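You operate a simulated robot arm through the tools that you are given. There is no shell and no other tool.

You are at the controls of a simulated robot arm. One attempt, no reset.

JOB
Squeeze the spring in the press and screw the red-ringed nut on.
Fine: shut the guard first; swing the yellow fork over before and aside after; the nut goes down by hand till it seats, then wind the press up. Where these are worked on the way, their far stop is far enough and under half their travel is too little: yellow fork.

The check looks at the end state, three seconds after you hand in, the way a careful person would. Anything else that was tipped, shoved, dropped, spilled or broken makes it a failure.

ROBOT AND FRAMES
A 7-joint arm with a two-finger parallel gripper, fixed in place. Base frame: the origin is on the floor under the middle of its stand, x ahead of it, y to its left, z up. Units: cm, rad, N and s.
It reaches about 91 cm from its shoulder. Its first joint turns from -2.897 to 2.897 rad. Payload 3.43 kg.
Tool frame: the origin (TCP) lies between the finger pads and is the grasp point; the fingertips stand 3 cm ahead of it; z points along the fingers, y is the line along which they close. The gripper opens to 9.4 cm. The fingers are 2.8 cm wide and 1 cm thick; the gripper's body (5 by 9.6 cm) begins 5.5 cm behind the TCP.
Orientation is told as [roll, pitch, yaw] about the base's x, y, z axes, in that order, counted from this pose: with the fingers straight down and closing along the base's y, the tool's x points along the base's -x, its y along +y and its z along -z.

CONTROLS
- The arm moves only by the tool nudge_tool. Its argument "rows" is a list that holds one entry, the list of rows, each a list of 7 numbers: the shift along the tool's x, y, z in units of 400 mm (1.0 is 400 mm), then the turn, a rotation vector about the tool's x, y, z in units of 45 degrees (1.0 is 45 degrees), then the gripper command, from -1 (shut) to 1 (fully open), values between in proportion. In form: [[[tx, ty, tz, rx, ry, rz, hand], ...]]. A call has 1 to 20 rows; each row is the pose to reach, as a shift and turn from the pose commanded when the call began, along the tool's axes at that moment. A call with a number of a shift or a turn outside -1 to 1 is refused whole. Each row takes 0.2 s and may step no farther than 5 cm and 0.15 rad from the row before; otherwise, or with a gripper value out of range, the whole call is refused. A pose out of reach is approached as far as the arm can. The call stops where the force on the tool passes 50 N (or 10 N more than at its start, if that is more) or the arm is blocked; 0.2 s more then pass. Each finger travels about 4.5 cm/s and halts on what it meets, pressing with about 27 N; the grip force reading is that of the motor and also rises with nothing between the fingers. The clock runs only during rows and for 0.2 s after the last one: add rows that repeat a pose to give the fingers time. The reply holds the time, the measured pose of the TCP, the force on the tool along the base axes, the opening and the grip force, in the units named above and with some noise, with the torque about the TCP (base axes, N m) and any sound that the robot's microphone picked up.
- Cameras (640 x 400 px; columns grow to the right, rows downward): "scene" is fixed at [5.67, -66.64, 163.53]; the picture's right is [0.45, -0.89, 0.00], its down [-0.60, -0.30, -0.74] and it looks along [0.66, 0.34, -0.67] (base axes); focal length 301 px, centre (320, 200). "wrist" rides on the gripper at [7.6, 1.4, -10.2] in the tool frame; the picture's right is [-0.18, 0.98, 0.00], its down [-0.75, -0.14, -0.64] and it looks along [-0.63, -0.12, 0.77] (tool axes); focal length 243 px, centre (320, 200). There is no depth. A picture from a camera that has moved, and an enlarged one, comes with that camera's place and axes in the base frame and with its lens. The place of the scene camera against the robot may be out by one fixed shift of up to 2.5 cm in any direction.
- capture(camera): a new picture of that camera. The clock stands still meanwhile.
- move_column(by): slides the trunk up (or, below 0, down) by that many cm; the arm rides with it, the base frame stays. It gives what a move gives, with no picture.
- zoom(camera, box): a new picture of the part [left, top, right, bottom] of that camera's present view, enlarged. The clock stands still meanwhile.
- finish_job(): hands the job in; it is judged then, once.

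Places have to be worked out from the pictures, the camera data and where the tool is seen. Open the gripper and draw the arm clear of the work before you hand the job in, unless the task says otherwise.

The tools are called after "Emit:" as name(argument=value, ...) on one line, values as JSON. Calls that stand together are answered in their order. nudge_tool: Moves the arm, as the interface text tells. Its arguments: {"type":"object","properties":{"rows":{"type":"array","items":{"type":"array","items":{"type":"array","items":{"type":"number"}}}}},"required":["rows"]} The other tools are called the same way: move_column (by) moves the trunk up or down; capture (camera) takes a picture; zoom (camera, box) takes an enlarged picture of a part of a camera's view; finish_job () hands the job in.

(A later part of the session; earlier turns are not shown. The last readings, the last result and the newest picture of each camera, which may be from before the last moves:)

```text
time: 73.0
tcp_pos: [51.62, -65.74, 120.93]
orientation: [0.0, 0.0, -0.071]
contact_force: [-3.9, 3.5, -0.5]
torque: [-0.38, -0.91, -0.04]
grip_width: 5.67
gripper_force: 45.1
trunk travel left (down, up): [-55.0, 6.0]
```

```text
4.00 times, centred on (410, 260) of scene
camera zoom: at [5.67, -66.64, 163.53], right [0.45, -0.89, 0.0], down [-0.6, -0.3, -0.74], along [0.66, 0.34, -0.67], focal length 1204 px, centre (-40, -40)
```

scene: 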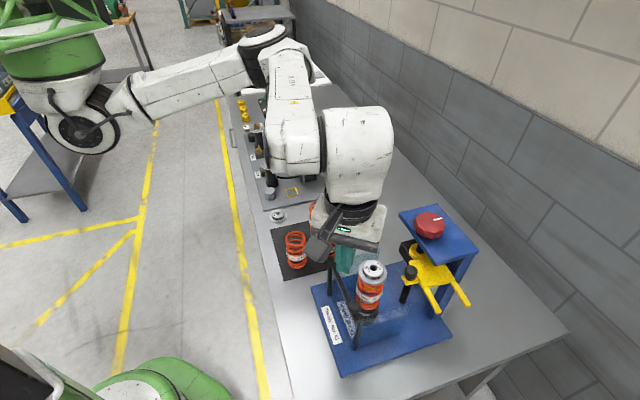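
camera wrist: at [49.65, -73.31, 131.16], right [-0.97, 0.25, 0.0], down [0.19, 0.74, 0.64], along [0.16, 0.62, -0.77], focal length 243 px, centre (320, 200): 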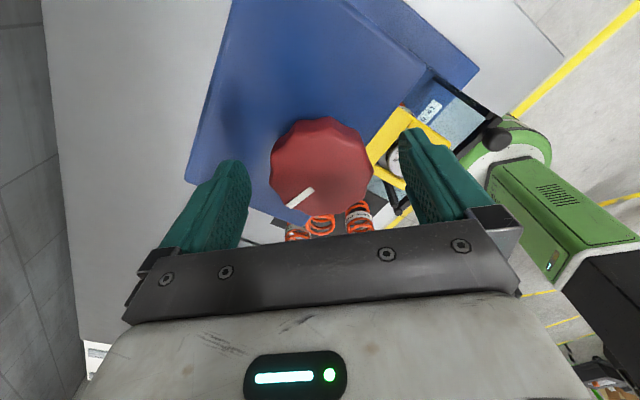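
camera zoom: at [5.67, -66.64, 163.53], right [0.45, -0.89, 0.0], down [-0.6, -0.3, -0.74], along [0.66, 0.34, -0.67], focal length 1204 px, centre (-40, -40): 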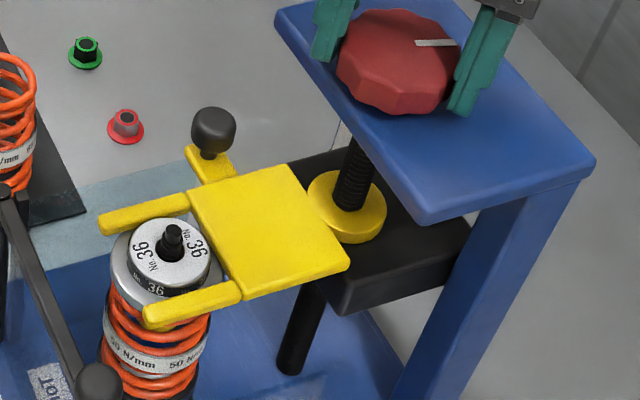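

I look more closely at the rod.

Emit:
zoom(camera="scene", box=[352, 255, 392, 280])

Emit:
zoom(camera="scene", box=[340, 240, 404, 320])

```text
16.00 times, centred on (372, 268) of scene
camera zoom: at [5.67, -66.64, 163.53], right [0.45, -0.89, 0.0], down [-0.6, -0.3, -0.74], along [0.66, 0.34, -0.67], focal length 4814 px, centre (-512, -880)
```

zoom: 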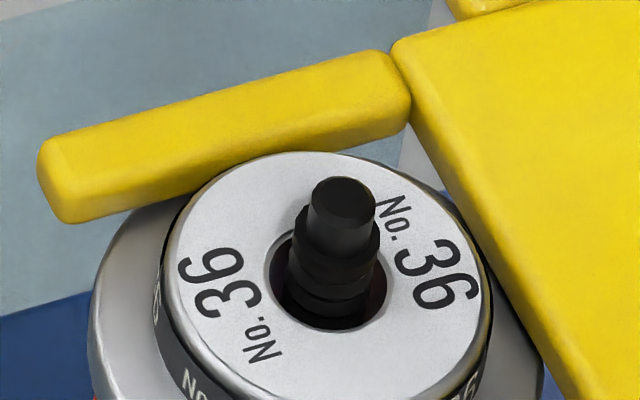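

```text
5.00 times, centred on (372, 280) of scene
camera zoom: at [5.67, -66.64, 163.53], right [0.45, -0.89, 0.0], down [-0.6, -0.3, -0.74], along [0.66, 0.34, -0.67], focal length 1504 px, centre (60, -200)
```

zoom: 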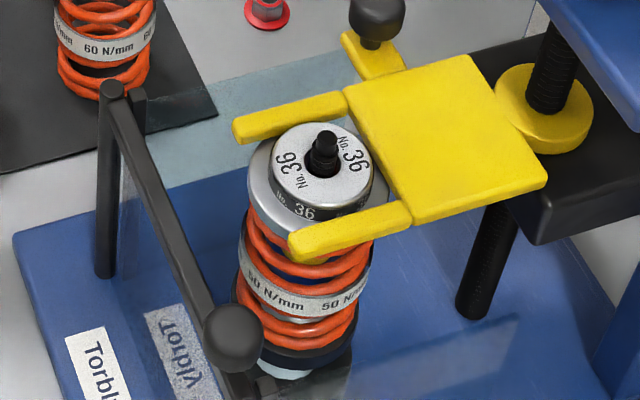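

The rod has a plain pilot tip and its thread is only just above the cap. I wind a further 45° to bring more thread out, watching for any stop.

Emit:
nudge_tool(rows=[[[0, 0, 0, 0, 0, 0.17, -1], [0, 0, 0, 0, 0, 0.34, -1], [0, 0, 0, 0, 0, 0.51, -1], [0, 0, 0, 0, 0, 0.68, -1], [0, 0, 0, 0, 0, 0.85, -1], [0, 0, 0, 0, 0, 1, -1]]])

Emit:
zoom(camera="scene", box=[352, 255, 392, 280])

Emit:
zoom(camera="scene", box=[330, 210, 490, 310])

```text
time: 74.4
tcp_pos: [51.66, -65.69, 120.98]
orientation: [0.0, 0.003, -0.856]
contact_force: [-5.2, 9.1, 4.1]
torque: [-0.21, -0.11, -0.01]
grip_width: 5.66
gripper_force: 44.9
trunk travel left (down, up): [-55.0, 6.0]
```

```text
16.00 times, centred on (372, 268) of scene
camera zoom: at [5.67, -66.64, 163.53], right [0.45, -0.89, 0.0], down [-0.6, -0.3, -0.74], along [0.66, 0.34, -0.67], focal length 4814 px, centre (-512, -880)
```

zoom: 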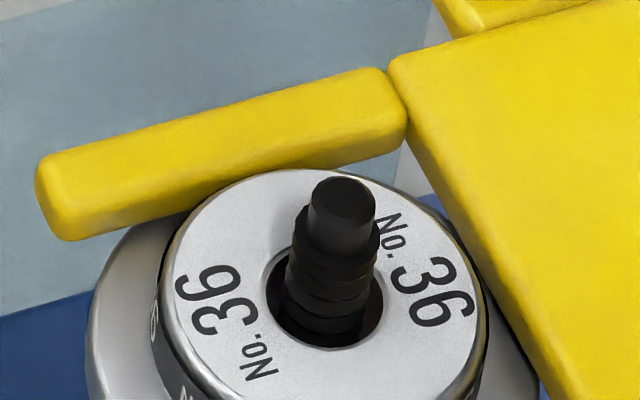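

```text
4.00 times, centred on (410, 260) of scene
camera zoom: at [5.67, -66.64, 163.53], right [0.45, -0.89, 0.0], down [-0.6, -0.3, -0.74], along [0.66, 0.34, -0.67], focal length 1204 px, centre (-40, -40)
```

zoom: 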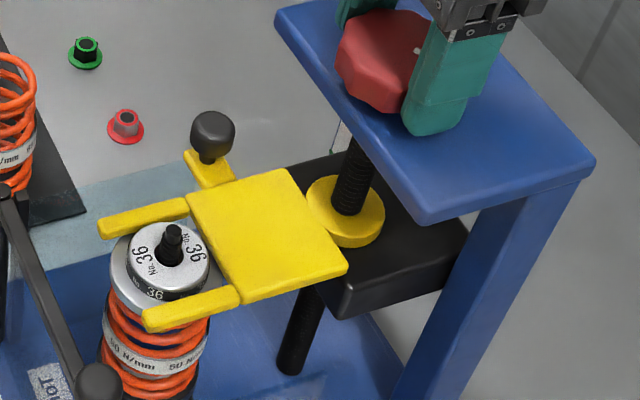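

About 1.3 cm of thread stands above the cap now. I wind another 44° to leave room for the 1.5 cm nut.

Emit:
nudge_tool(rows=[[[0, 0, 0, 0, 0, 0.17, -1], [0, 0, 0, 0, 0, 0.34, -1], [0, 0, 0, 0, 0, 0.51, -1], [0, 0, 0, 0, 0, 0.68, -1], [0, 0, 0, 0, 0, 0.85, -1], [0, 0, 0, 0, 0, 0.98, -1]]])

Emit:
zoom(camera="scene", box=[352, 255, 392, 280])

Emit:
zoom(camera="scene", box=[340, 240, 404, 320])

```text
time: 75.8
tcp_pos: [51.67, -65.73, 120.85]
orientation: [0.001, 0.0, -1.627]
contact_force: [-3.4, -1.7, 2.3]
torque: [0.01, -0.02, 0.92]
grip_width: 5.76
gripper_force: 45.2
trunk travel left (down, up): [-55.0, 6.0]
```

```text
16.00 times, centred on (372, 268) of scene
camera zoom: at [5.67, -66.64, 163.53], right [0.45, -0.89, 0.0], down [-0.6, -0.3, -0.74], along [0.66, 0.34, -0.67], focal length 4814 px, centre (-512, -880)
```

zoom: 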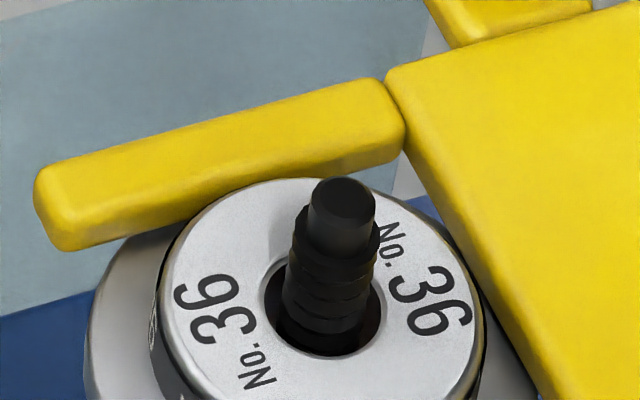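

```text
5.00 times, centred on (372, 280) of scene
camera zoom: at [5.67, -66.64, 163.53], right [0.45, -0.89, 0.0], down [-0.6, -0.3, -0.74], along [0.66, 0.34, -0.67], focal length 1504 px, centre (60, -200)
```

zoom: 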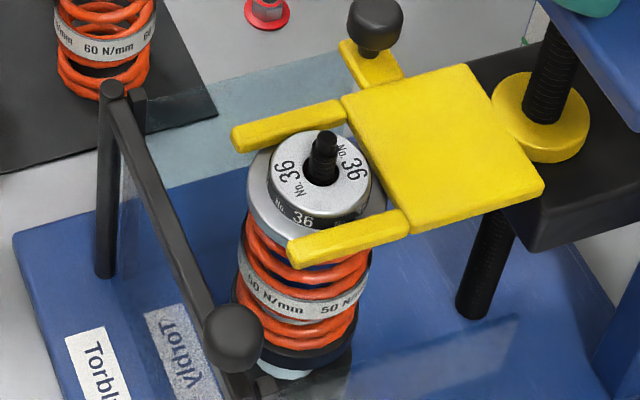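

The knob met its end stop: torque rose to 0.9 N·m and the cap stopped moving, leaving about 1.6 cm of thread clear. I release the knob and rise.

Emit:
nudge_tool(rows=[[[0, 0, 0, 0, 0, 0, 1], [0, 0, 0, 0, 0, 0, 1], [0, 0, 0, 0, 0, 0, 1], [0, 0, -0.08, 0, 0, 0, 1], [0, 0, -0.18, 0, 0, 0, 1], [0, 0, -0.25, 0, 0, 0, 1], [0, 0, -0.25, 0, 0, 0, 1]]])

Emit:
zoom(camera="scene", box=[330, 190, 490, 290])

Emit:
capture(camera="wrist")

```text
time: 77.4
tcp_pos: [51.7, -65.87, 130.9]
orientation: [0.0, 0.001, -1.625]
contact_force: [0.8, 0.2, -1.0]
torque: [0.01, 0.03, 0.02]
grip_width: 9.4
gripper_force: 0.0
trunk travel left (down, up): [-55.0, 6.0]
```

```text
4.00 times, centred on (410, 240) of scene
camera zoom: at [5.67, -66.64, 163.53], right [0.45, -0.89, 0.0], down [-0.6, -0.3, -0.74], along [0.66, 0.34, -0.67], focal length 1204 px, centre (-40, 40)
```

zoom: 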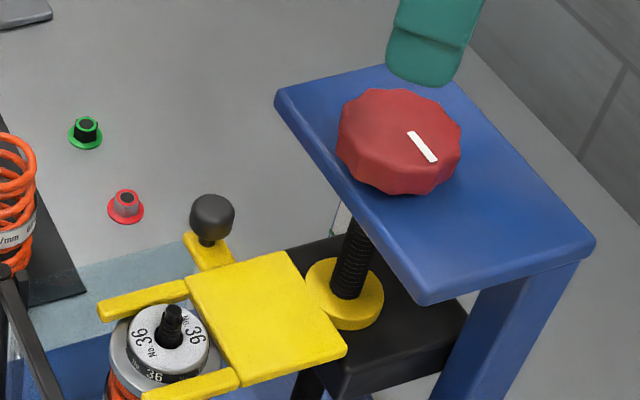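

```text
taken
camera wrist: at [53.48, -58.27, 141.14], right [0.97, -0.24, 0.0], down [-0.18, -0.75, 0.64], along [-0.15, -0.62, -0.77], focal length 243 px, centre (320, 200)
```

wrist: 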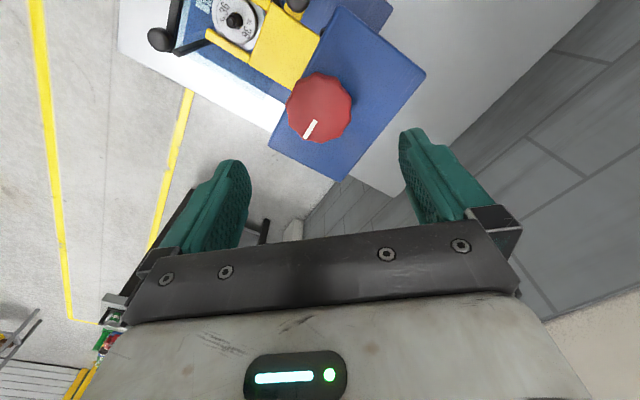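

The press stays down by itself. I move over to above the red nut, turning the wrist back meanwhile.

Emit:
nudge_tool(rows=[[[0.076, 0.057, 0, 0, 0, -0.17, 1], [0.152, 0.114, 0, 0, 0, -0.34, 1], [0.228, 0.171, 0, 0, 0, -0.51, 1], [0.305, 0.229, 0, 0, 0, -0.68, 1], [0.381, 0.286, 0, 0, 0, -0.85, 1], [0.457, 0.343, 0, 0, 0, -1, 1], [0.457, 0.343, 0, 0, 0, -1, 1]]])

Emit:
capture(camera="wrist")

```text
time: 79.0
tcp_pos: [66.48, -48.14, 130.87]
orientation: [0.001, 0.001, -0.839]
contact_force: [0.1, 0.8, -0.2]
torque: [0.0, 0.01, -0.01]
grip_width: 9.4
gripper_force: 0.0
trunk travel left (down, up): [-55.0, 6.0]
```

```text
taken
camera wrist: at [62.38, -41.6, 141.17], right [0.85, 0.52, 0.0], down [0.4, -0.66, 0.64], along [0.33, -0.55, -0.77], focal length 243 px, centre (320, 200)
```

wrist: 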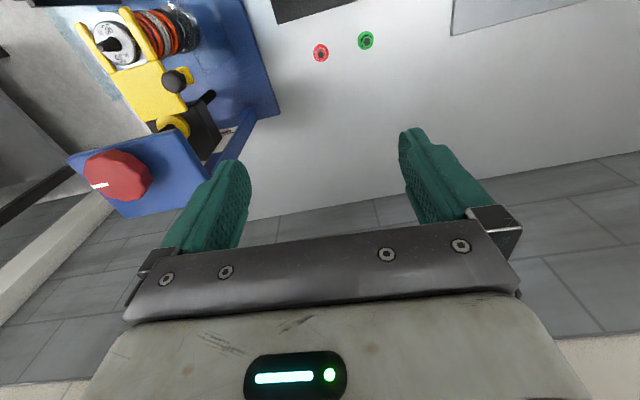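

Both nuts are visible. I enlarge them to fix the red nut's place and hex orientation.

Emit:
zoom(camera="wrist", box=[300, 35, 348, 65])

Emit:
zoom(camera="scene", box=[340, 222, 380, 247])

```text
13.33 times, centred on (324, 50) of wrist
camera zoom: at [62.38, -41.6, 141.17], right [0.85, 0.52, 0.0], down [0.4, -0.66, 0.64], along [0.33, -0.55, -0.77], focal length 3235 px, centre (267, 2200)
```

zoom: 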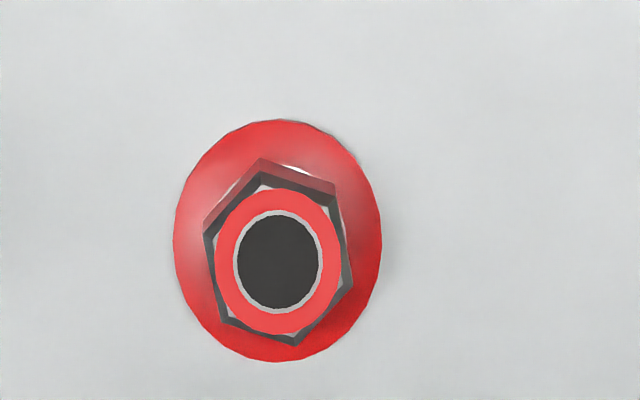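

```text
16.00 times, centred on (360, 234) of scene
camera zoom: at [5.67, -66.64, 163.53], right [0.45, -0.89, 0.0], down [-0.6, -0.3, -0.74], along [0.66, 0.34, -0.67], focal length 4814 px, centre (-320, -352)
```

zoom: 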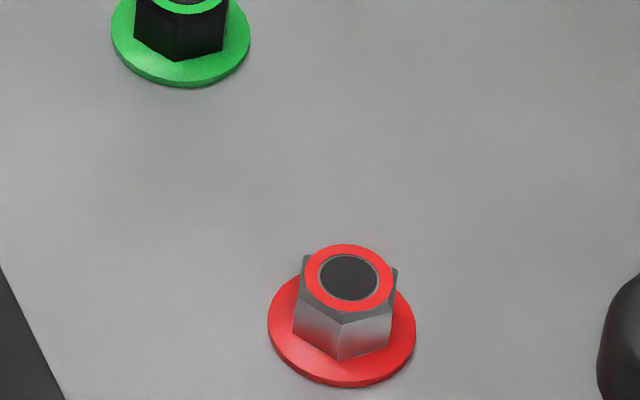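

The red nut is at about (66.75, -48.5) on the table at z≈88.3; its hex is 1.85 cm across flats. The current yaw would put the camera over a nearby spring, so I turn to yaw +14.7°, which also squares the fingers to its flats.

Emit:
nudge_tool(rows=[[[-0.0112, -0.001, 0.05, 0, 0, -0.19, 0.06], [-0.0112, -0.001, 0.1, 0, 0, -0.38, 0.06], [-0.0112, -0.001, 0.15, 0, 0, -0.57, 0.06], [-0.0112, -0.001, 0.2, 0, 0, -0.76, 0.06], [-0.0112, -0.001, 0.2, 0, 0, -0.95, 0.06], [-0.0112, -0.001, 0.2, 0, 0, -1, 0.06]]])

Emit:
nudge_tool(rows=[[[0, 0, 0.1, 0, 0, -0.19, 0.06], [0, 0, 0.2, 0, 0, -0.38, 0.06], [0, 0, 0.3, 0, 0, -0.395, 0.06], [0, 0, 0.3, 0, 0, -0.395, 0.06]]])

Emit:
capture(camera="wrist")

Emit:
capture(camera="scene")

```text
time: 80.4
tcp_pos: [66.59, -48.66, 122.88]
orientation: [0.002, 0.0, -0.051]
contact_force: [-0.3, 0.1, 0.6]
torque: [0.01, 0.01, 0.02]
grip_width: 5.0
gripper_force: 0.1
trunk travel left (down, up): [-55.0, 6.0]
```

```text
time: 81.4
tcp_pos: [66.72, -48.68, 110.84]
orientation: [0.002, 0.0, 0.256]
contact_force: [-0.1, 0.6, 0.3]
torque: [0.0, 0.02, -0.02]
grip_width: 4.97
gripper_force: 0.1
trunk travel left (down, up): [-55.0, 6.0]
```

```text
taken
camera wrist: at [58.84, -49.27, 121.15], right [-0.07, 1.0, 0.0], down [0.76, 0.05, 0.64], along [0.64, 0.05, -0.77], focal length 243 px, centre (320, 200)
```

wrist: 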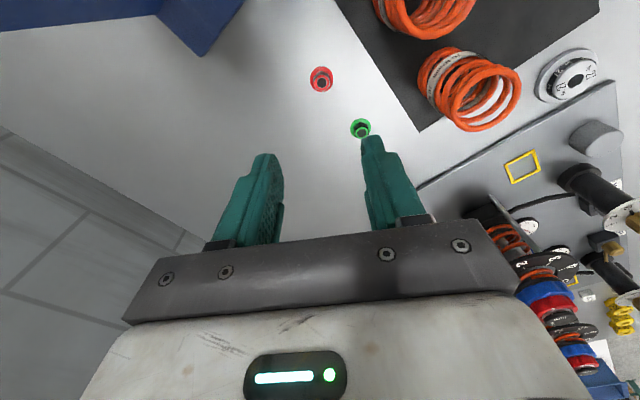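

```text
taken
```

scene: 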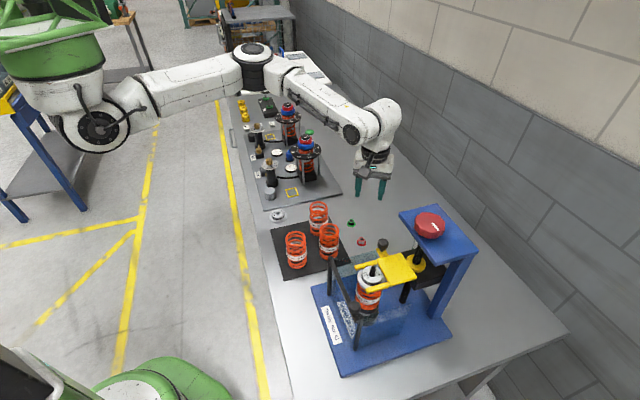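

The arm is clear of everything. I enlarge the nut from here for a precise fix before descending.

Emit:
zoom(camera="wrist", box=[296, 64, 344, 94])

```text
13.33 times, centred on (320, 79) of wrist
camera zoom: at [58.84, -49.27, 121.15], right [-0.07, 1.0, 0.0], down [0.76, 0.05, 0.64], along [0.64, 0.05, -0.77], focal length 3235 px, centre (320, 1813)
```

zoom: 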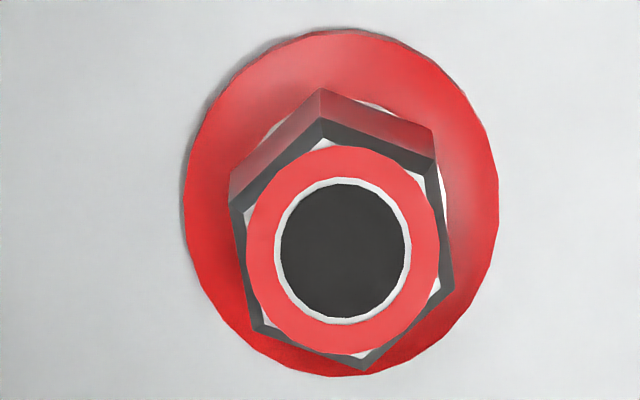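

The fix gives the nut's centre at (66.67, -48.51), about 1.6 cm tall, with flats squared to my fingers. I descend around it to z≈93 and check.

Emit:
nudge_tool(rows=[[[0, 0.0044, 0.11, 0, 0, 0, 0.06], [0, 0.0044, 0.22, 0, 0, 0, 0.06], [0, 0.0044, 0.33, 0, 0, 0, 0.06], [0, 0.0044, 0.4, 0, 0, 0, 0.06], [0, 0.0044, 0.445, 0, 0, 0, 0.06], [0, 0.0044, 0.445, 0, 0, 0, 0.06]]])

Emit:
zoom(camera="wrist", box=[240, 110, 400, 210])

Emit:
zoom(camera="scene", box=[310, 180, 430, 255])

```text
time: 82.8
tcp_pos: [66.56, -48.37, 93.01]
orientation: [0.002, 0.002, 0.255]
contact_force: [-0.3, 0.3, 0.3]
torque: [0.0, -0.02, -0.02]
grip_width: 4.97
gripper_force: 0.1
trunk travel left (down, up): [-55.0, 6.0]
```

```text
4.00 times, centred on (320, 160) of wrist
camera zoom: at [58.77, -48.92, 103.33], right [-0.07, 1.0, 0.0], down [0.76, 0.05, 0.64], along [0.64, 0.05, -0.77], focal length 970 px, centre (320, 360)
```

zoom: 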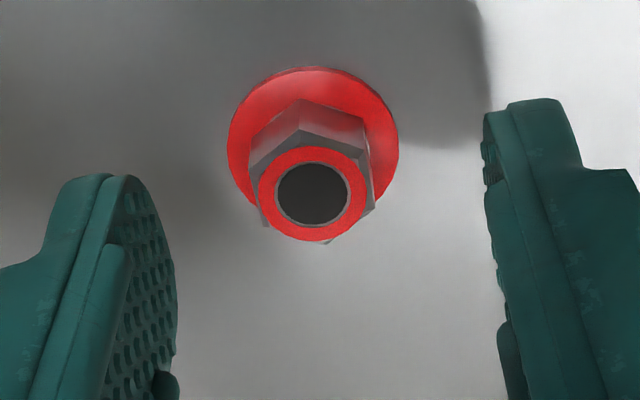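

```text
5.33 times, centred on (370, 218) of scene
camera zoom: at [5.67, -66.64, 163.53], right [0.45, -0.89, 0.0], down [-0.6, -0.3, -0.74], along [0.66, 0.34, -0.67], focal length 1605 px, centre (53, 107)
```

zoom: 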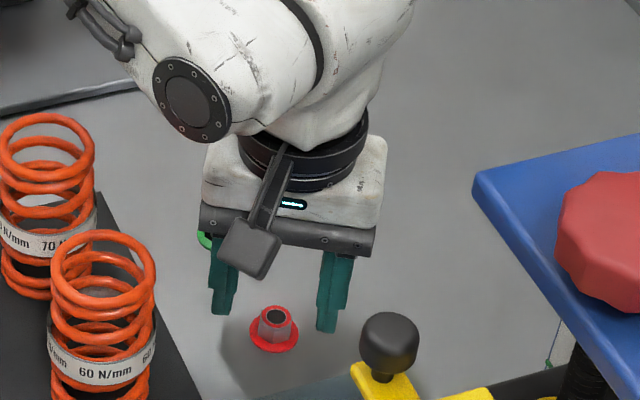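

The nut's top is at z≈89.5 and its flange at 87.7. I go down so the tips cover the upper 1 cm of the hex, then close.

Emit:
nudge_tool(rows=[[[-0.0064, -0.0043, 0.02, 0, 0, 0, 0.06], [-0.0064, -0.0043, 0.037, 0, 0, 0, 0.06], [-0.0064, -0.0043, 0.037, 0, 0, 0, 0.06]]])

Emit:
zoom(camera="wrist", box=[240, 110, 400, 210])

```text
time: 83.6
tcp_pos: [66.81, -48.59, 91.64]
orientation: [0.002, -0.002, 0.256]
contact_force: [-0.7, 0.8, 0.4]
torque: [0.01, 0.0, 0.01]
grip_width: 4.97
gripper_force: 0.1
trunk travel left (down, up): [-55.0, 6.0]
```

```text
4.00 times, centred on (320, 160) of wrist
camera zoom: at [59.05, -49.05, 101.87], right [-0.07, 1.0, 0.0], down [0.76, 0.05, 0.64], along [0.64, 0.05, -0.77], focal length 970 px, centre (320, 360)
```

zoom: 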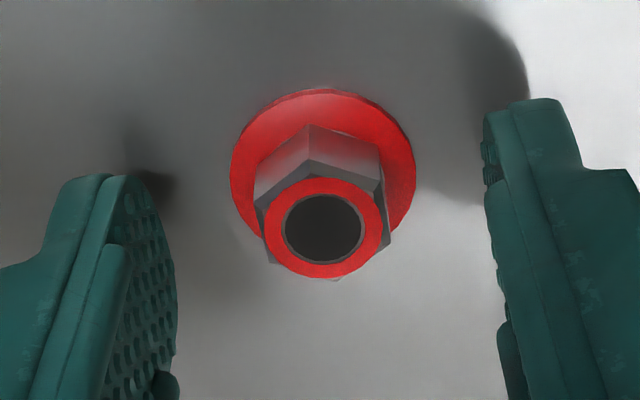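

The nut ring centre coincides with the tool axis. I close on the hex.

Emit:
nudge_tool(rows=[[[0, 0, 0, 0, 0, 0, -1], [0, 0, 0, 0, 0, 0, -1], [0, 0, 0, 0, 0, 0, -1], [0, 0, 0, 0, 0, 0, -1]]])

Emit:
nudge_tool(rows=[[[0, 0, -0.03, 0, 0, 0, -1], [0, 0, -0.08, 0, 0, 0, -1], [0, 0, -0.13, 0, 0, 0, -1], [0, 0, -0.13, 0, 0, 0, -1]]])

Emit:
zoom(camera="wrist", box=[240, 110, 400, 210])

Emit:
zoom(camera="scene", box=[310, 180, 430, 255])

```text
time: 84.6
tcp_pos: [66.83, -48.52, 91.49]
orientation: [0.001, 0.0, 0.257]
contact_force: [0.3, -0.5, 0.0]
torque: [-0.02, 0.01, -0.03]
grip_width: 1.88
gripper_force: 26.8
trunk travel left (down, up): [-55.0, 6.0]
```

```text
time: 85.6
tcp_pos: [66.93, -48.54, 97.0]
orientation: [0.002, -0.001, 0.257]
contact_force: [0.3, -0.4, -0.6]
torque: [0.01, 0.03, -0.02]
grip_width: 1.87
gripper_force: 27.4
trunk travel left (down, up): [-55.0, 6.0]
```

```text
4.00 times, centred on (320, 160) of wrist
camera zoom: at [59.03, -49.08, 107.12], right [-0.07, 1.0, 0.0], down [0.77, 0.05, 0.64], along [0.64, 0.05, -0.77], focal length 970 px, centre (320, 360)
```

zoom: 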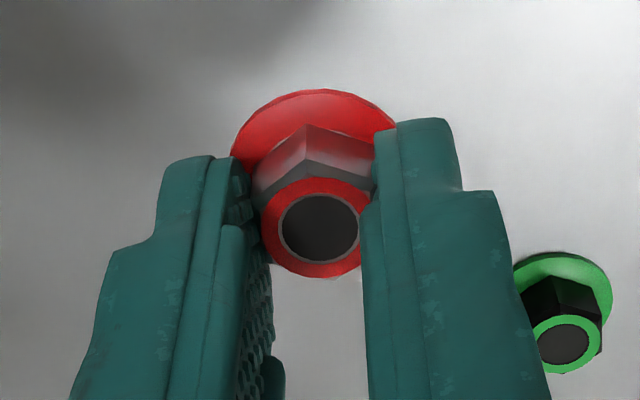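

```text
5.33 times, centred on (370, 218) of scene
camera zoom: at [5.67, -66.64, 163.53], right [0.45, -0.89, 0.0], down [-0.6, -0.3, -0.74], along [0.66, 0.34, -0.67], focal length 1605 px, centre (53, 107)
```

zoom: 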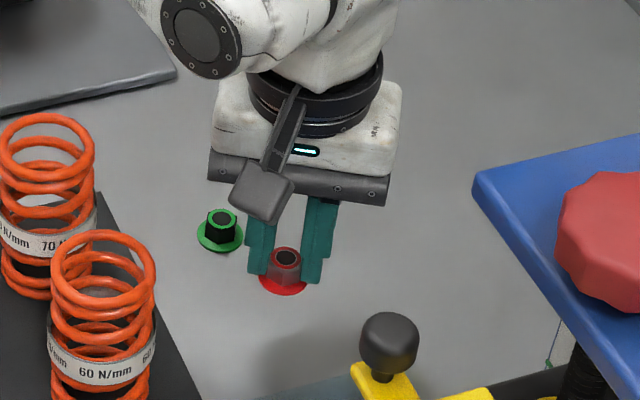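

The nut is held squarely (1.87 cm). I lift it high and carry it to above the rod.

Emit:
nudge_tool(rows=[[[0, 0, -0.11, 0, 0, 0, -1], [0, 0, -0.22, 0, 0, 0, -1], [0, 0, -0.33, 0, 0, 0, -1], [0, 0, -0.44, 0, 0, 0, -1], [0, 0, -0.55, 0, 0, 0, -1], [0, 0, -0.66, 0, 0, 0, -1], [0.05, -0.007, -0.7, 0, 0, 0, -1], [0.15, -0.02, -0.7, 0, 0, 0, -1], [0.25, -0.033, -0.7, 0, 0, 0, -1], [0.35, -0.046, -0.7, 0, 0, 0, -1], [0.45, -0.06, -0.7, 0, 0, 0, -1], [0.54, -0.072, -0.7, 0, 0, 0, -1], [0.6, -0.08, -0.7, 0, 0, 0, -1], [0.6214, -0.0823, -0.7, 0, 0, 0, -1], [0.6214, -0.0823, -0.7, 0, 0, 0, -1]]])

Emit:
capture(camera="wrist")

Emit:
capture(camera="scene")

```text
time: 88.8
tcp_pos: [43.5, -57.95, 124.74]
orientation: [0.001, 0.0, 0.256]
contact_force: [-0.7, -0.6, 0.1]
torque: [0.02, -0.01, -0.02]
grip_width: 1.87
gripper_force: 27.0
trunk travel left (down, up): [-55.0, 6.0]
```

```text
taken
camera wrist: at [35.83, -58.6, 135.04], right [-0.07, 1.0, 0.0], down [0.76, 0.05, 0.64], along [0.64, 0.05, -0.77], focal length 243 px, centre (320, 200)
```

wrist: 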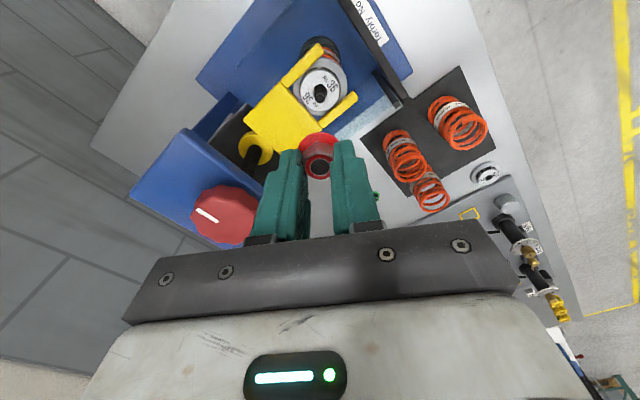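

```text
taken
```

scene: 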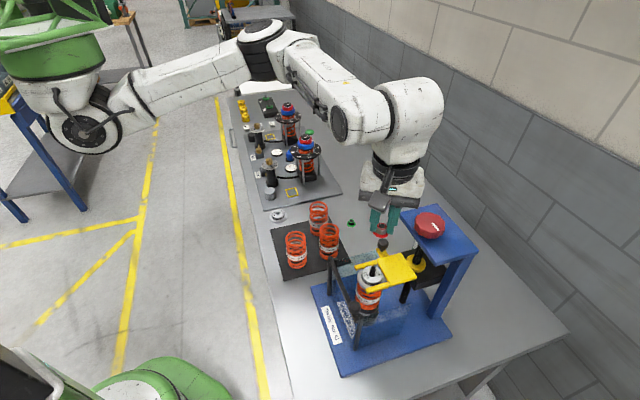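

The rod and cap are visible just beyond the nut. I enlarge to measure the rod's offset from the tool axis.

Emit:
zoom(camera="wrist", box=[280, 60, 360, 110])

Emit:
zoom(camera="wrist", box=[240, 40, 400, 190])

```text
8.00 times, centred on (320, 85) of wrist
camera zoom: at [35.83, -58.6, 135.04], right [-0.07, 1.0, 0.0], down [0.76, 0.05, 0.64], along [0.64, 0.05, -0.77], focal length 1941 px, centre (320, 1120)
```

zoom: 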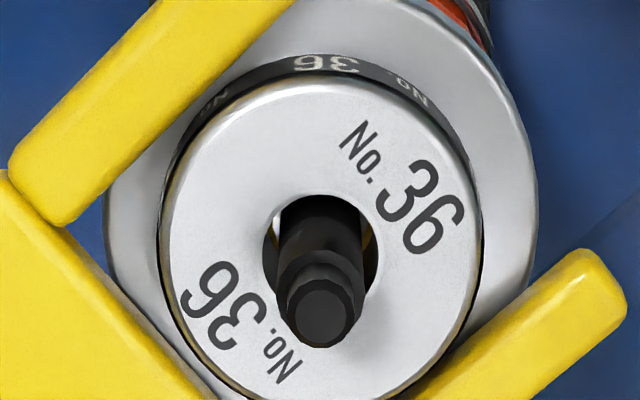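

```text
2.67 times, centred on (320, 115) of wrist
camera zoom: at [35.83, -58.6, 135.04], right [-0.07, 1.0, 0.0], down [0.76, 0.05, 0.64], along [0.64, 0.05, -0.77], focal length 647 px, centre (320, 427)
```

zoom: 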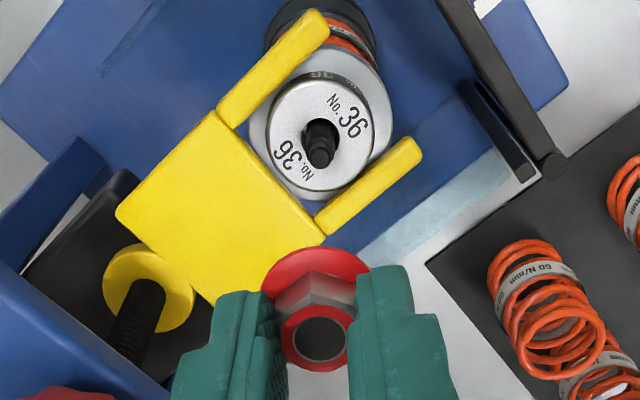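

The rod top is at about (43.8, -58.0, 109.4), 0.26 cm off the tool axis. I correct that and go down to z≈118 for another look.

Emit:
nudge_tool(rows=[[[-0.0065, -0.0005, 0.05, 0, 0, 0, -1], [-0.0065, -0.0005, 0.11, 0, 0, 0, -1], [-0.0065, -0.0005, 0.165, 0, 0, 0, -1], [-0.0065, -0.0005, 0.165, 0, 0, 0, -1]]])

Emit:
zoom(camera="wrist", box=[280, 100, 360, 150])

Emit:
zoom(camera="scene", box=[350, 200, 414, 280])

```text
time: 89.8
tcp_pos: [43.94, -58.05, 118.04]
orientation: [0.001, -0.001, 0.256]
contact_force: [0.7, 0.2, -0.7]
torque: [0.01, -0.01, 0.02]
grip_width: 1.87
gripper_force: 27.0
trunk travel left (down, up): [-55.0, 6.0]
```

```text
8.00 times, centred on (320, 125) of wrist
camera zoom: at [36.12, -58.6, 128.4], right [-0.07, 1.0, 0.0], down [0.76, 0.05, 0.64], along [0.64, 0.05, -0.77], focal length 1941 px, centre (320, 800)
```

zoom: 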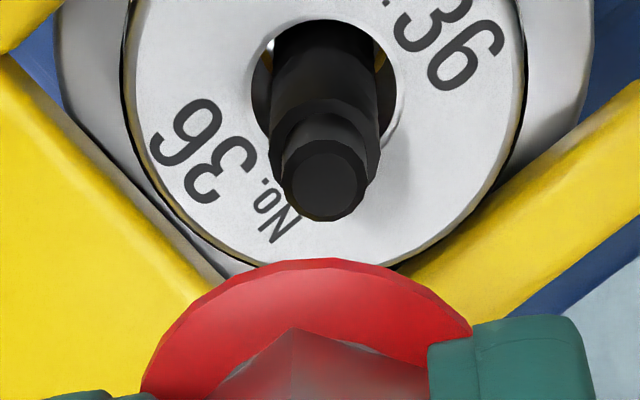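

```text
5.00 times, centred on (382, 240) of scene
camera zoom: at [5.67, -66.64, 163.53], right [0.45, -0.89, 0.0], down [-0.6, -0.3, -0.74], along [0.66, 0.34, -0.67], focal length 1504 px, centre (10, 0)
```

zoom: 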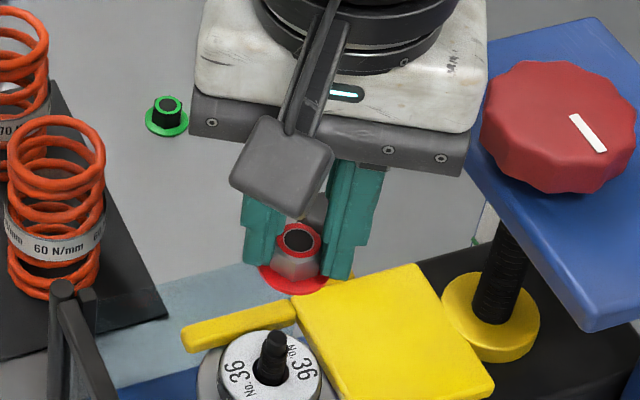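

The rod top now sits on the tool axis. I lower the nut over the rod's pilot in small steps, watching the force.

Emit:
nudge_tool(rows=[[[0, 0, 0.05, 0, 0, 0, -1], [0, 0, 0.09, 0, 0, 0, -1], [0, 0, 0.11, 0, 0, 0, -1], [0, 0, 0.12, 0, 0, 0, -1], [0, 0, 0.13, 0, 0, 0, -1], [0, 0, 0.13, 0, 0, 0, -1]]])

Emit:
zoom(camera="scene", box=[350, 230, 398, 290])

Emit:
zoom(camera="wrist", box=[280, 110, 376, 170])

```text
time: 91.2
tcp_pos: [43.86, -58.08, 113.06]
orientation: [0.002, 0.0, 0.258]
contact_force: [0.7, 0.7, -0.5]
torque: [0.0, -0.02, 0.03]
grip_width: 1.86
gripper_force: 27.0
trunk travel left (down, up): [-55.0, 6.0]
```

```text
6.67 times, centred on (374, 260) of scene
camera zoom: at [5.67, -66.64, 163.53], right [0.45, -0.89, 0.0], down [-0.6, -0.3, -0.74], along [0.66, 0.34, -0.67], focal length 2006 px, centre (-40, -200)
```

zoom: 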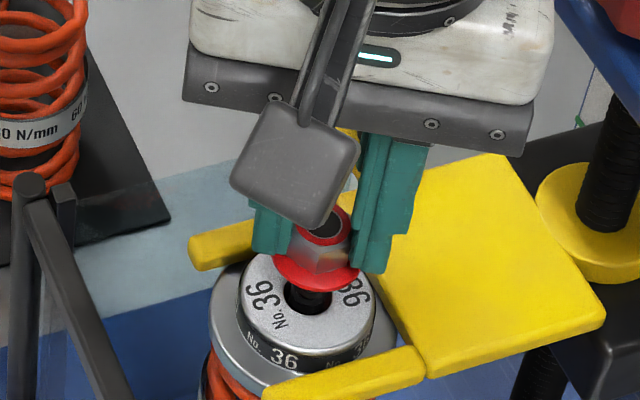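

```text
6.67 times, centred on (328, 140) of wrist
camera zoom: at [36.15, -58.55, 123.27], right [-0.07, 1.0, 0.0], down [0.76, 0.05, 0.64], along [0.64, 0.05, -0.77], focal length 1618 px, centre (267, 600)
```

zoom: 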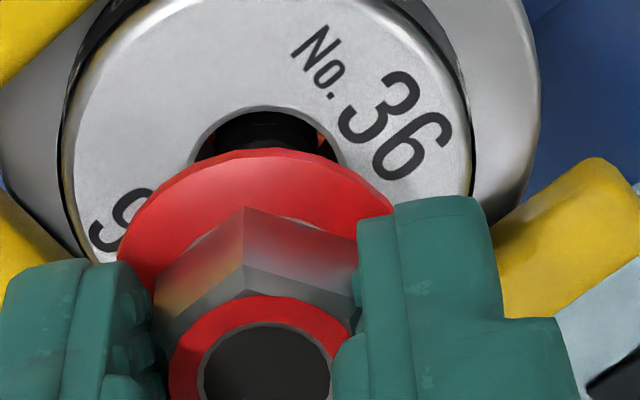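

No contact yet, so the nut is going over the pilot freely. I go on down in 0.2 cm steps.

Emit:
nudge_tool(rows=[[[0, 0, 0.006, 0, 0, 0, -1], [0, 0, 0.012, 0, 0, 0, -1], [0, 0, 0.018, 0, 0, 0, -1], [0, 0, 0.018, 0, 0, 0, -1]]])

```text
time: 92.2
tcp_pos: [43.93, -57.89, 112.35]
orientation: [0.001, -0.001, 0.257]
contact_force: [0.3, 0.3, -0.8]
torque: [-0.01, 0.01, 0.01]
grip_width: 1.85
gripper_force: 27.5
trunk travel left (down, up): [-55.0, 6.0]
```

Emit:
nudge_tool(rows=[[[0, 0, 0.005, 0, 0, 0, -1], [0, 0, 0.01, 0, 0, 0, -1], [0, 0, 0.01, 0, 0, 0, -1]]])

Emit:
zoom(camera="scene", box=[350, 230, 398, 290])

Emit:
zoom(camera="wrist", box=[280, 110, 376, 170])

```text
time: 93.0
tcp_pos: [43.92, -58.0, 112.02]
orientation: [0.0, -0.001, 0.258]
contact_force: [-4.6, 8.1, 19.5]
torque: [0.12, 0.06, 0.0]
grip_width: 1.88
gripper_force: 26.8
trunk travel left (down, up): [-55.0, 6.0]
```

```text
6.67 times, centred on (374, 260) of scene
camera zoom: at [5.67, -66.64, 163.53], right [0.45, -0.89, 0.0], down [-0.6, -0.3, -0.74], along [0.66, 0.34, -0.67], focal length 2006 px, centre (-40, -200)
```

zoom: 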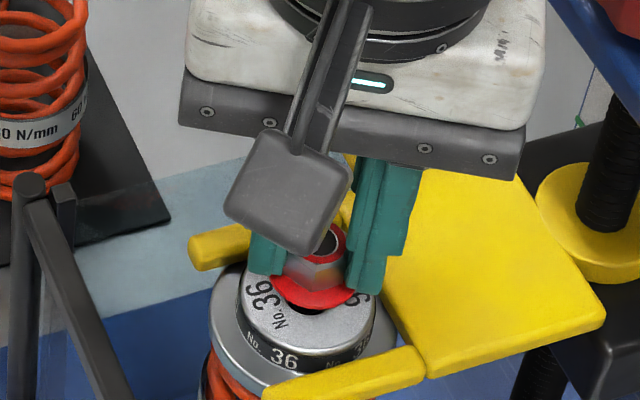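

```text
6.67 times, centred on (328, 140) of wrist
camera zoom: at [36.06, -58.53, 122.27], right [-0.07, 1.0, 0.0], down [0.76, 0.05, 0.64], along [0.64, 0.05, -0.77], focal length 1618 px, centre (267, 600)
```

zoom: 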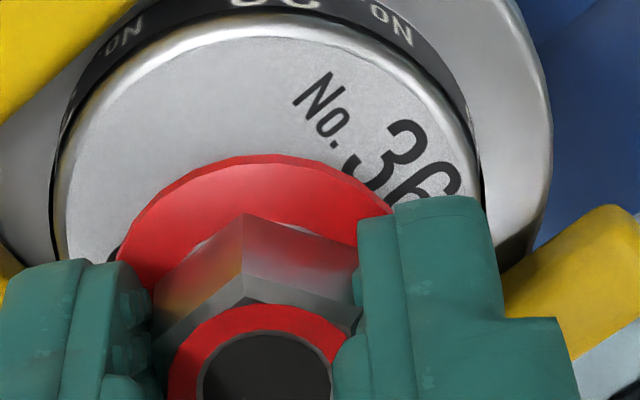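

Contact: 19 N upward at TCP z 112.0, where I expect the thread to begin. I check by looking into the nut.

Emit:
zoom(camera="scene", box=[362, 250, 386, 265])

Emit:
zoom(camera="wrist", box=[300, 140, 348, 170])

```text
16.00 times, centred on (374, 258) of scene
camera zoom: at [5.67, -66.64, 163.53], right [0.45, -0.89, 0.0], down [-0.6, -0.3, -0.74], along [0.66, 0.34, -0.67], focal length 4814 px, centre (-544, -720)
```

zoom: 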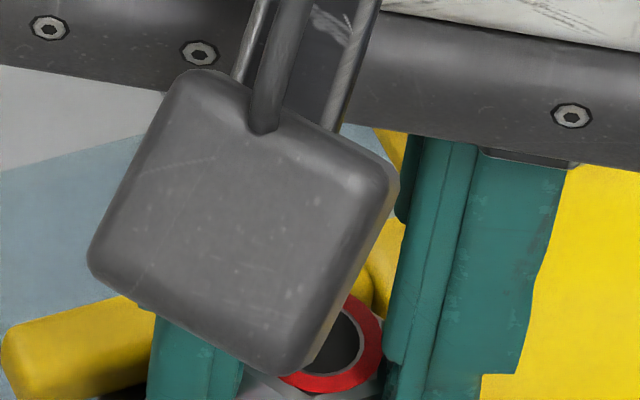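

```text
13.33 times, centred on (324, 155) of wrist
camera zoom: at [36.06, -58.53, 122.27], right [-0.07, 1.0, 0.0], down [0.76, 0.05, 0.64], along [0.64, 0.05, -0.77], focal length 3235 px, centre (267, 800)
```

zoom: 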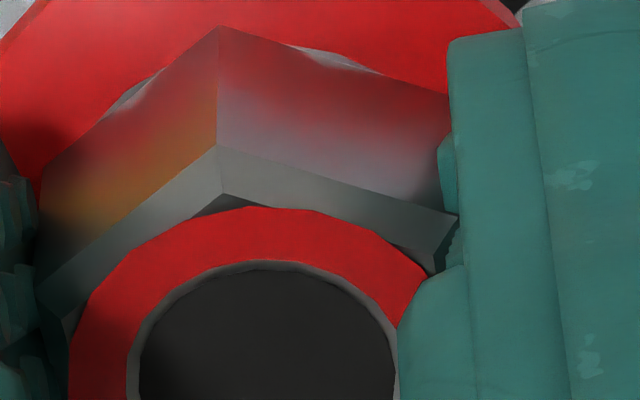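

The dark hole is just a solid-looking face, but the height fits the thread start with the pilot inside. I relieve the small side load and turn clockwise 30° to feel whether the thread catches.

Emit:
nudge_tool(rows=[[[0.0007, 0.0023, 0, 0, 0, 0, -1], [0.0007, 0.0023, 0, 0, 0, 0.167, -1], [0.0007, 0.0023, 0, 0, 0, 0.333, -1], [0.0007, 0.0023, 0, 0, 0, 0.5, -1], [0.0007, 0.0023, 0, 0, 0, 0.667, -1], [0.0007, 0.0023, 0, 0, 0, 0.667, -1]]])

```text
time: 94.4
tcp_pos: [43.75, -58.03, 111.68]
orientation: [0.002, 0.0, -0.269]
contact_force: [0.7, -15.0, -0.7]
torque: [-0.43, -0.04, -0.01]
grip_width: 1.87
gripper_force: 26.9
trunk travel left (down, up): [-55.0, 6.0]
```

The nut dropped about 0.3 cm and the upward load vanished, so it has caught. I take out the 15 N side load and turn another 30° to learn the pitch.

Emit:
nudge_tool(rows=[[[0, -0.0015, 0, 0, 0, 0, -1], [0, -0.0015, 0, 0, 0, 0.167, -1], [0, -0.0015, 0, 0, 0, 0.333, -1], [0, -0.0015, 0, 0, 0, 0.5, -1], [0, -0.0015, 0, 0, 0, 0.667, -1], [0, -0.0015, 0, 0, 0, 0.667, -1]]])

Emit:
zoom(camera="scene", box=[350, 230, 398, 290])

```text
time: 95.8
tcp_pos: [43.84, -58.0, 111.72]
orientation: [0.003, 0.004, -0.792]
contact_force: [-2.0, -5.8, -19.1]
torque: [-0.24, 0.12, -0.03]
grip_width: 1.86
gripper_force: 27.0
trunk travel left (down, up): [-55.0, 6.0]
```

```text
6.67 times, centred on (374, 260) of scene
camera zoom: at [5.67, -66.64, 163.53], right [0.45, -0.89, 0.0], down [-0.6, -0.3, -0.74], along [0.66, 0.34, -0.67], focal length 2006 px, centre (-40, -200)
```

zoom: 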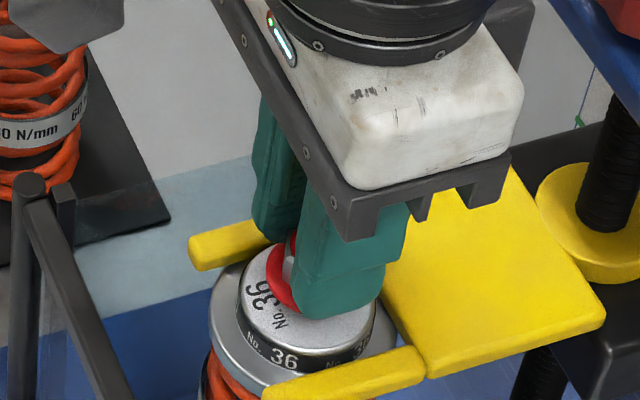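

The tool is now being pulled down with 19 N, so the thread draws the nut in. I lower by 0.1 cm to calibrate how much it advanced.

Emit:
nudge_tool(rows=[[[0, 0, 0.0025, 0, 0, 0, -1], [0, 0, 0.0025, 0, 0, 0, -1]]])

```text
time: 96.4
tcp_pos: [43.85, -57.86, 111.78]
orientation: [0.003, 0.002, -0.793]
contact_force: [-3.2, 2.0, -12.6]
torque: [0.02, 0.21, 0.03]
grip_width: 1.85
gripper_force: 27.0
trunk travel left (down, up): [-55.0, 6.0]
```

A 0.1 cm step changed the force by 6.5 N, so the thread is coarse. I turn a further 30° while lowering about 0.4 cm and watch the force.

Emit:
nudge_tool(rows=[[[0, 0, 0.003, 0, 0, 0, -1], [0, 0, 0.005, 0, 0, 0.167, -1], [0, 0, 0.007, 0, 0, 0.333, -1], [0, 0, 0.008, 0, 0, 0.5, -1], [0, 0, 0.009, 0, 0, 0.667, -1], [0, 0, 0.009, 0, 0, 0.667, -1]]])

Emit:
zoom(camera="scene", box=[350, 230, 398, 290])

Emit:
capture(camera="wrist")

```text
time: 97.8
tcp_pos: [43.83, -57.95, 111.58]
orientation: [0.0, -0.002, -1.318]
contact_force: [-1.0, 6.1, 14.7]
torque: [0.29, 0.13, -0.04]
grip_width: 1.87
gripper_force: 27.2
trunk travel left (down, up): [-55.0, 6.0]
```

```text
6.67 times, centred on (374, 260) of scene
camera zoom: at [5.67, -66.64, 163.53], right [0.45, -0.89, 0.0], down [-0.6, -0.3, -0.74], along [0.66, 0.34, -0.67], focal length 2006 px, centre (-40, -200)
```

zoom: 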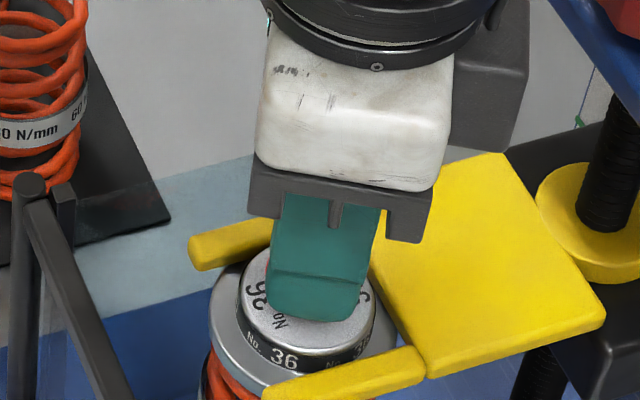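

```text
taken
camera wrist: at [43.24, -50.21, 121.85], right [1.0, 0.07, 0.0], down [0.05, -0.76, 0.64], along [0.04, -0.64, -0.77], focal length 243 px, centre (320, 200)
```

wrist: 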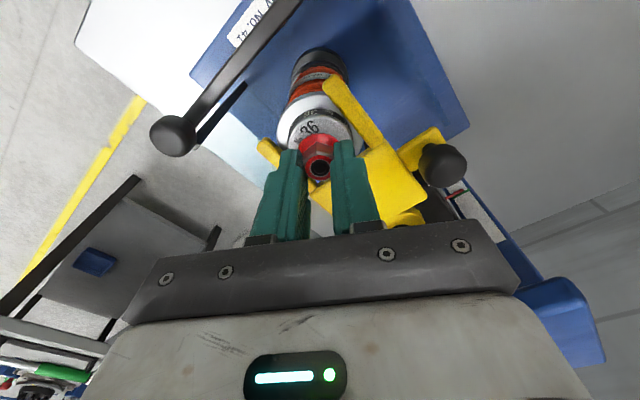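

The force is now 15 N upward, a gentle push onto the thread. The wrist nears its limit, so I release the nut, turn back 120° in total, and regrip on its flats.

Emit:
nudge_tool(rows=[[[0, 0, 0, 0, 0, 0, -0.36], [0, 0, 0, 0, 0, 0, -0.36], [0, 0, 0, 0, 0, -0.19, -0.36], [0, 0, 0, 0, 0, -0.38, -0.36], [0, 0, 0, 0, 0, -0.57, -0.36], [0, 0, 0, 0, 0, -0.76, -0.36], [0, 0, 0, 0, 0, -0.95, -0.36], [0, 0, 0, 0, 0, -1, -0.36]]])

Emit:
capture(camera="wrist")

Emit:
zoom(camera="wrist", box=[272, 110, 368, 170])

```text
time: 99.6
tcp_pos: [43.84, -57.96, 111.41]
orientation: [0.002, 0.0, -0.529]
contact_force: [-0.9, 0.9, 0.5]
torque: [-0.02, -0.01, -0.03]
grip_width: 3.04
gripper_force: 0.0
trunk travel left (down, up): [-55.0, 6.0]
```

```text
taken
camera wrist: at [37.89, -52.94, 121.68], right [0.65, 0.76, 0.0], down [0.58, -0.5, 0.64], along [0.49, -0.42, -0.77], focal length 243 px, centre (320, 200)
```

wrist: 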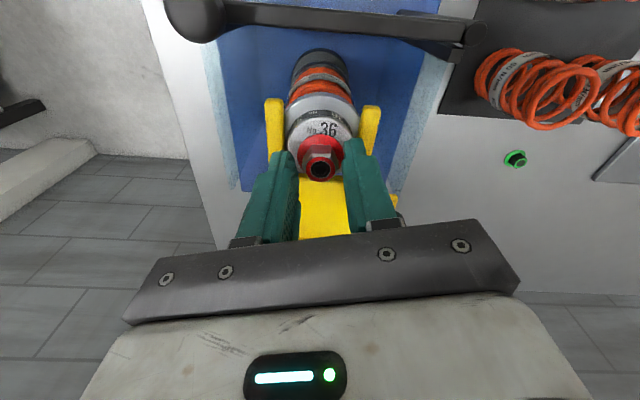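

```text
6.67 times, centred on (320, 140) of wrist
camera zoom: at [37.89, -52.94, 121.68], right [0.65, 0.76, 0.0], down [0.58, -0.5, 0.64], along [0.49, -0.42, -0.77], focal length 1618 px, centre (320, 600)
```

zoom: 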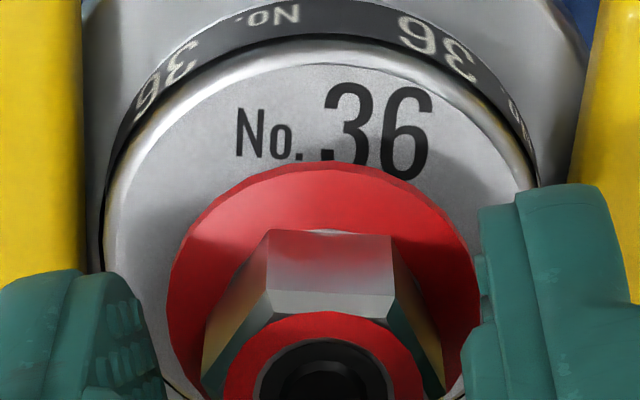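

The rod shows inside the nut's bore and the nut sits straight. I go on turning back and regrip, then tighten 60°.

Emit:
nudge_tool(rows=[[[0, 0, 0, 0, 0, -0.19, -0.36], [0, 0, 0, 0, 0, -0.38, -0.36], [0, 0, 0, 0, 0, -0.57, -0.36], [0, 0, 0, 0, 0, -0.76, -0.36], [0, 0, 0, 0, 0, -0.95, -0.36], [0, 0, 0, 0, 0, -1, -0.36]]])

Emit:
nudge_tool(rows=[[[0, 0, 0, 0, 0, -0.19, -0.36], [0, 0, 0, 0, 0, -0.38, -0.36], [0, 0, 0, 0, 0, -0.57, -0.36], [0, 0, 0, 0, 0, -0.667, -0.36], [0, 0, 0, 0, 0, -0.667, -1], [0, 0, 0, 0, 0, -0.667, -1], [0, 0, 0, 0, 0, -0.667, -1]]])

Emit:
zoom(camera="scene", box=[350, 230, 398, 290])

Emit:
zoom(camera="wrist", box=[272, 110, 368, 170])

```text
time: 101.0
tcp_pos: [43.92, -57.9, 111.33]
orientation: [0.001, 0.001, 0.256]
contact_force: [0.5, -0.5, 1.2]
torque: [-0.01, -0.01, 0.01]
grip_width: 3.0
gripper_force: 0.1
trunk travel left (down, up): [-55.0, 6.0]
```

```text
time: 102.6
tcp_pos: [43.82, -57.97, 111.42]
orientation: [0.001, -0.001, 0.78]
contact_force: [0.4, -0.5, 0.1]
torque: [-0.07, -0.08, 0.0]
grip_width: 1.85
gripper_force: 27.0
trunk travel left (down, up): [-55.0, 6.0]
```

```text
6.67 times, centred on (374, 260) of scene
camera zoom: at [5.67, -66.64, 163.53], right [0.45, -0.89, 0.0], down [-0.6, -0.3, -0.74], along [0.66, 0.34, -0.67], focal length 2006 px, centre (-40, -200)
```

zoom: 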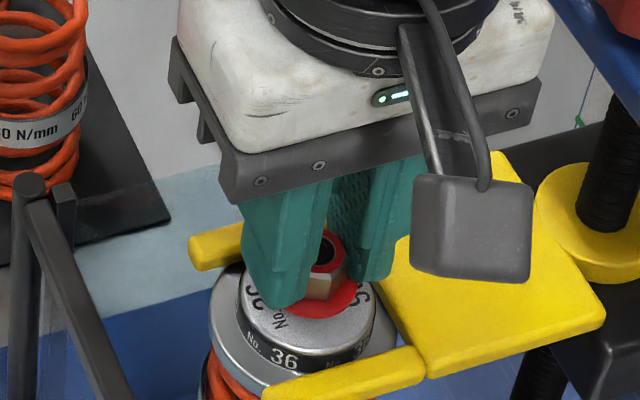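

```text
6.67 times, centred on (320, 140) of wrist
camera zoom: at [37.37, -62.33, 121.69], right [-0.56, 0.83, 0.0], down [0.63, 0.43, 0.64], along [0.53, 0.36, -0.77], focal length 1618 px, centre (320, 600)
```

zoom: 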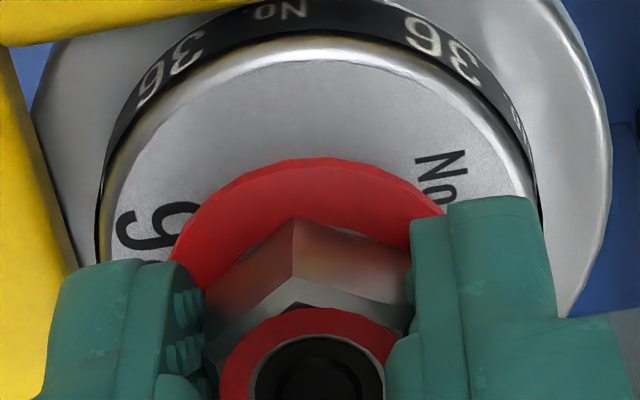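

Gripped with zero load. I tighten 45° without lowering, to read the pitch from the force change.

Emit:
nudge_tool(rows=[[[0, 0, 0, 0, 0, 0.17, -1], [0, 0, 0, 0, 0, 0.34, -1], [0, 0, 0, 0, 0, 0.51, -1], [0, 0, 0, 0, 0, 0.68, -1], [0, 0, 0, 0, 0, 0.85, -1], [0, 0, 0, 0, 0, 1, -1], [0, 0, 0, 0, 0, 1, -1]]])

```text
time: 104.2
tcp_pos: [43.73, -57.95, 111.32]
orientation: [0.003, -0.003, -0.008]
contact_force: [-0.1, -2.3, -17.8]
torque: [-0.18, -0.05, 0.0]
grip_width: 1.84
gripper_force: 27.3
trunk travel left (down, up): [-55.0, 6.0]
```

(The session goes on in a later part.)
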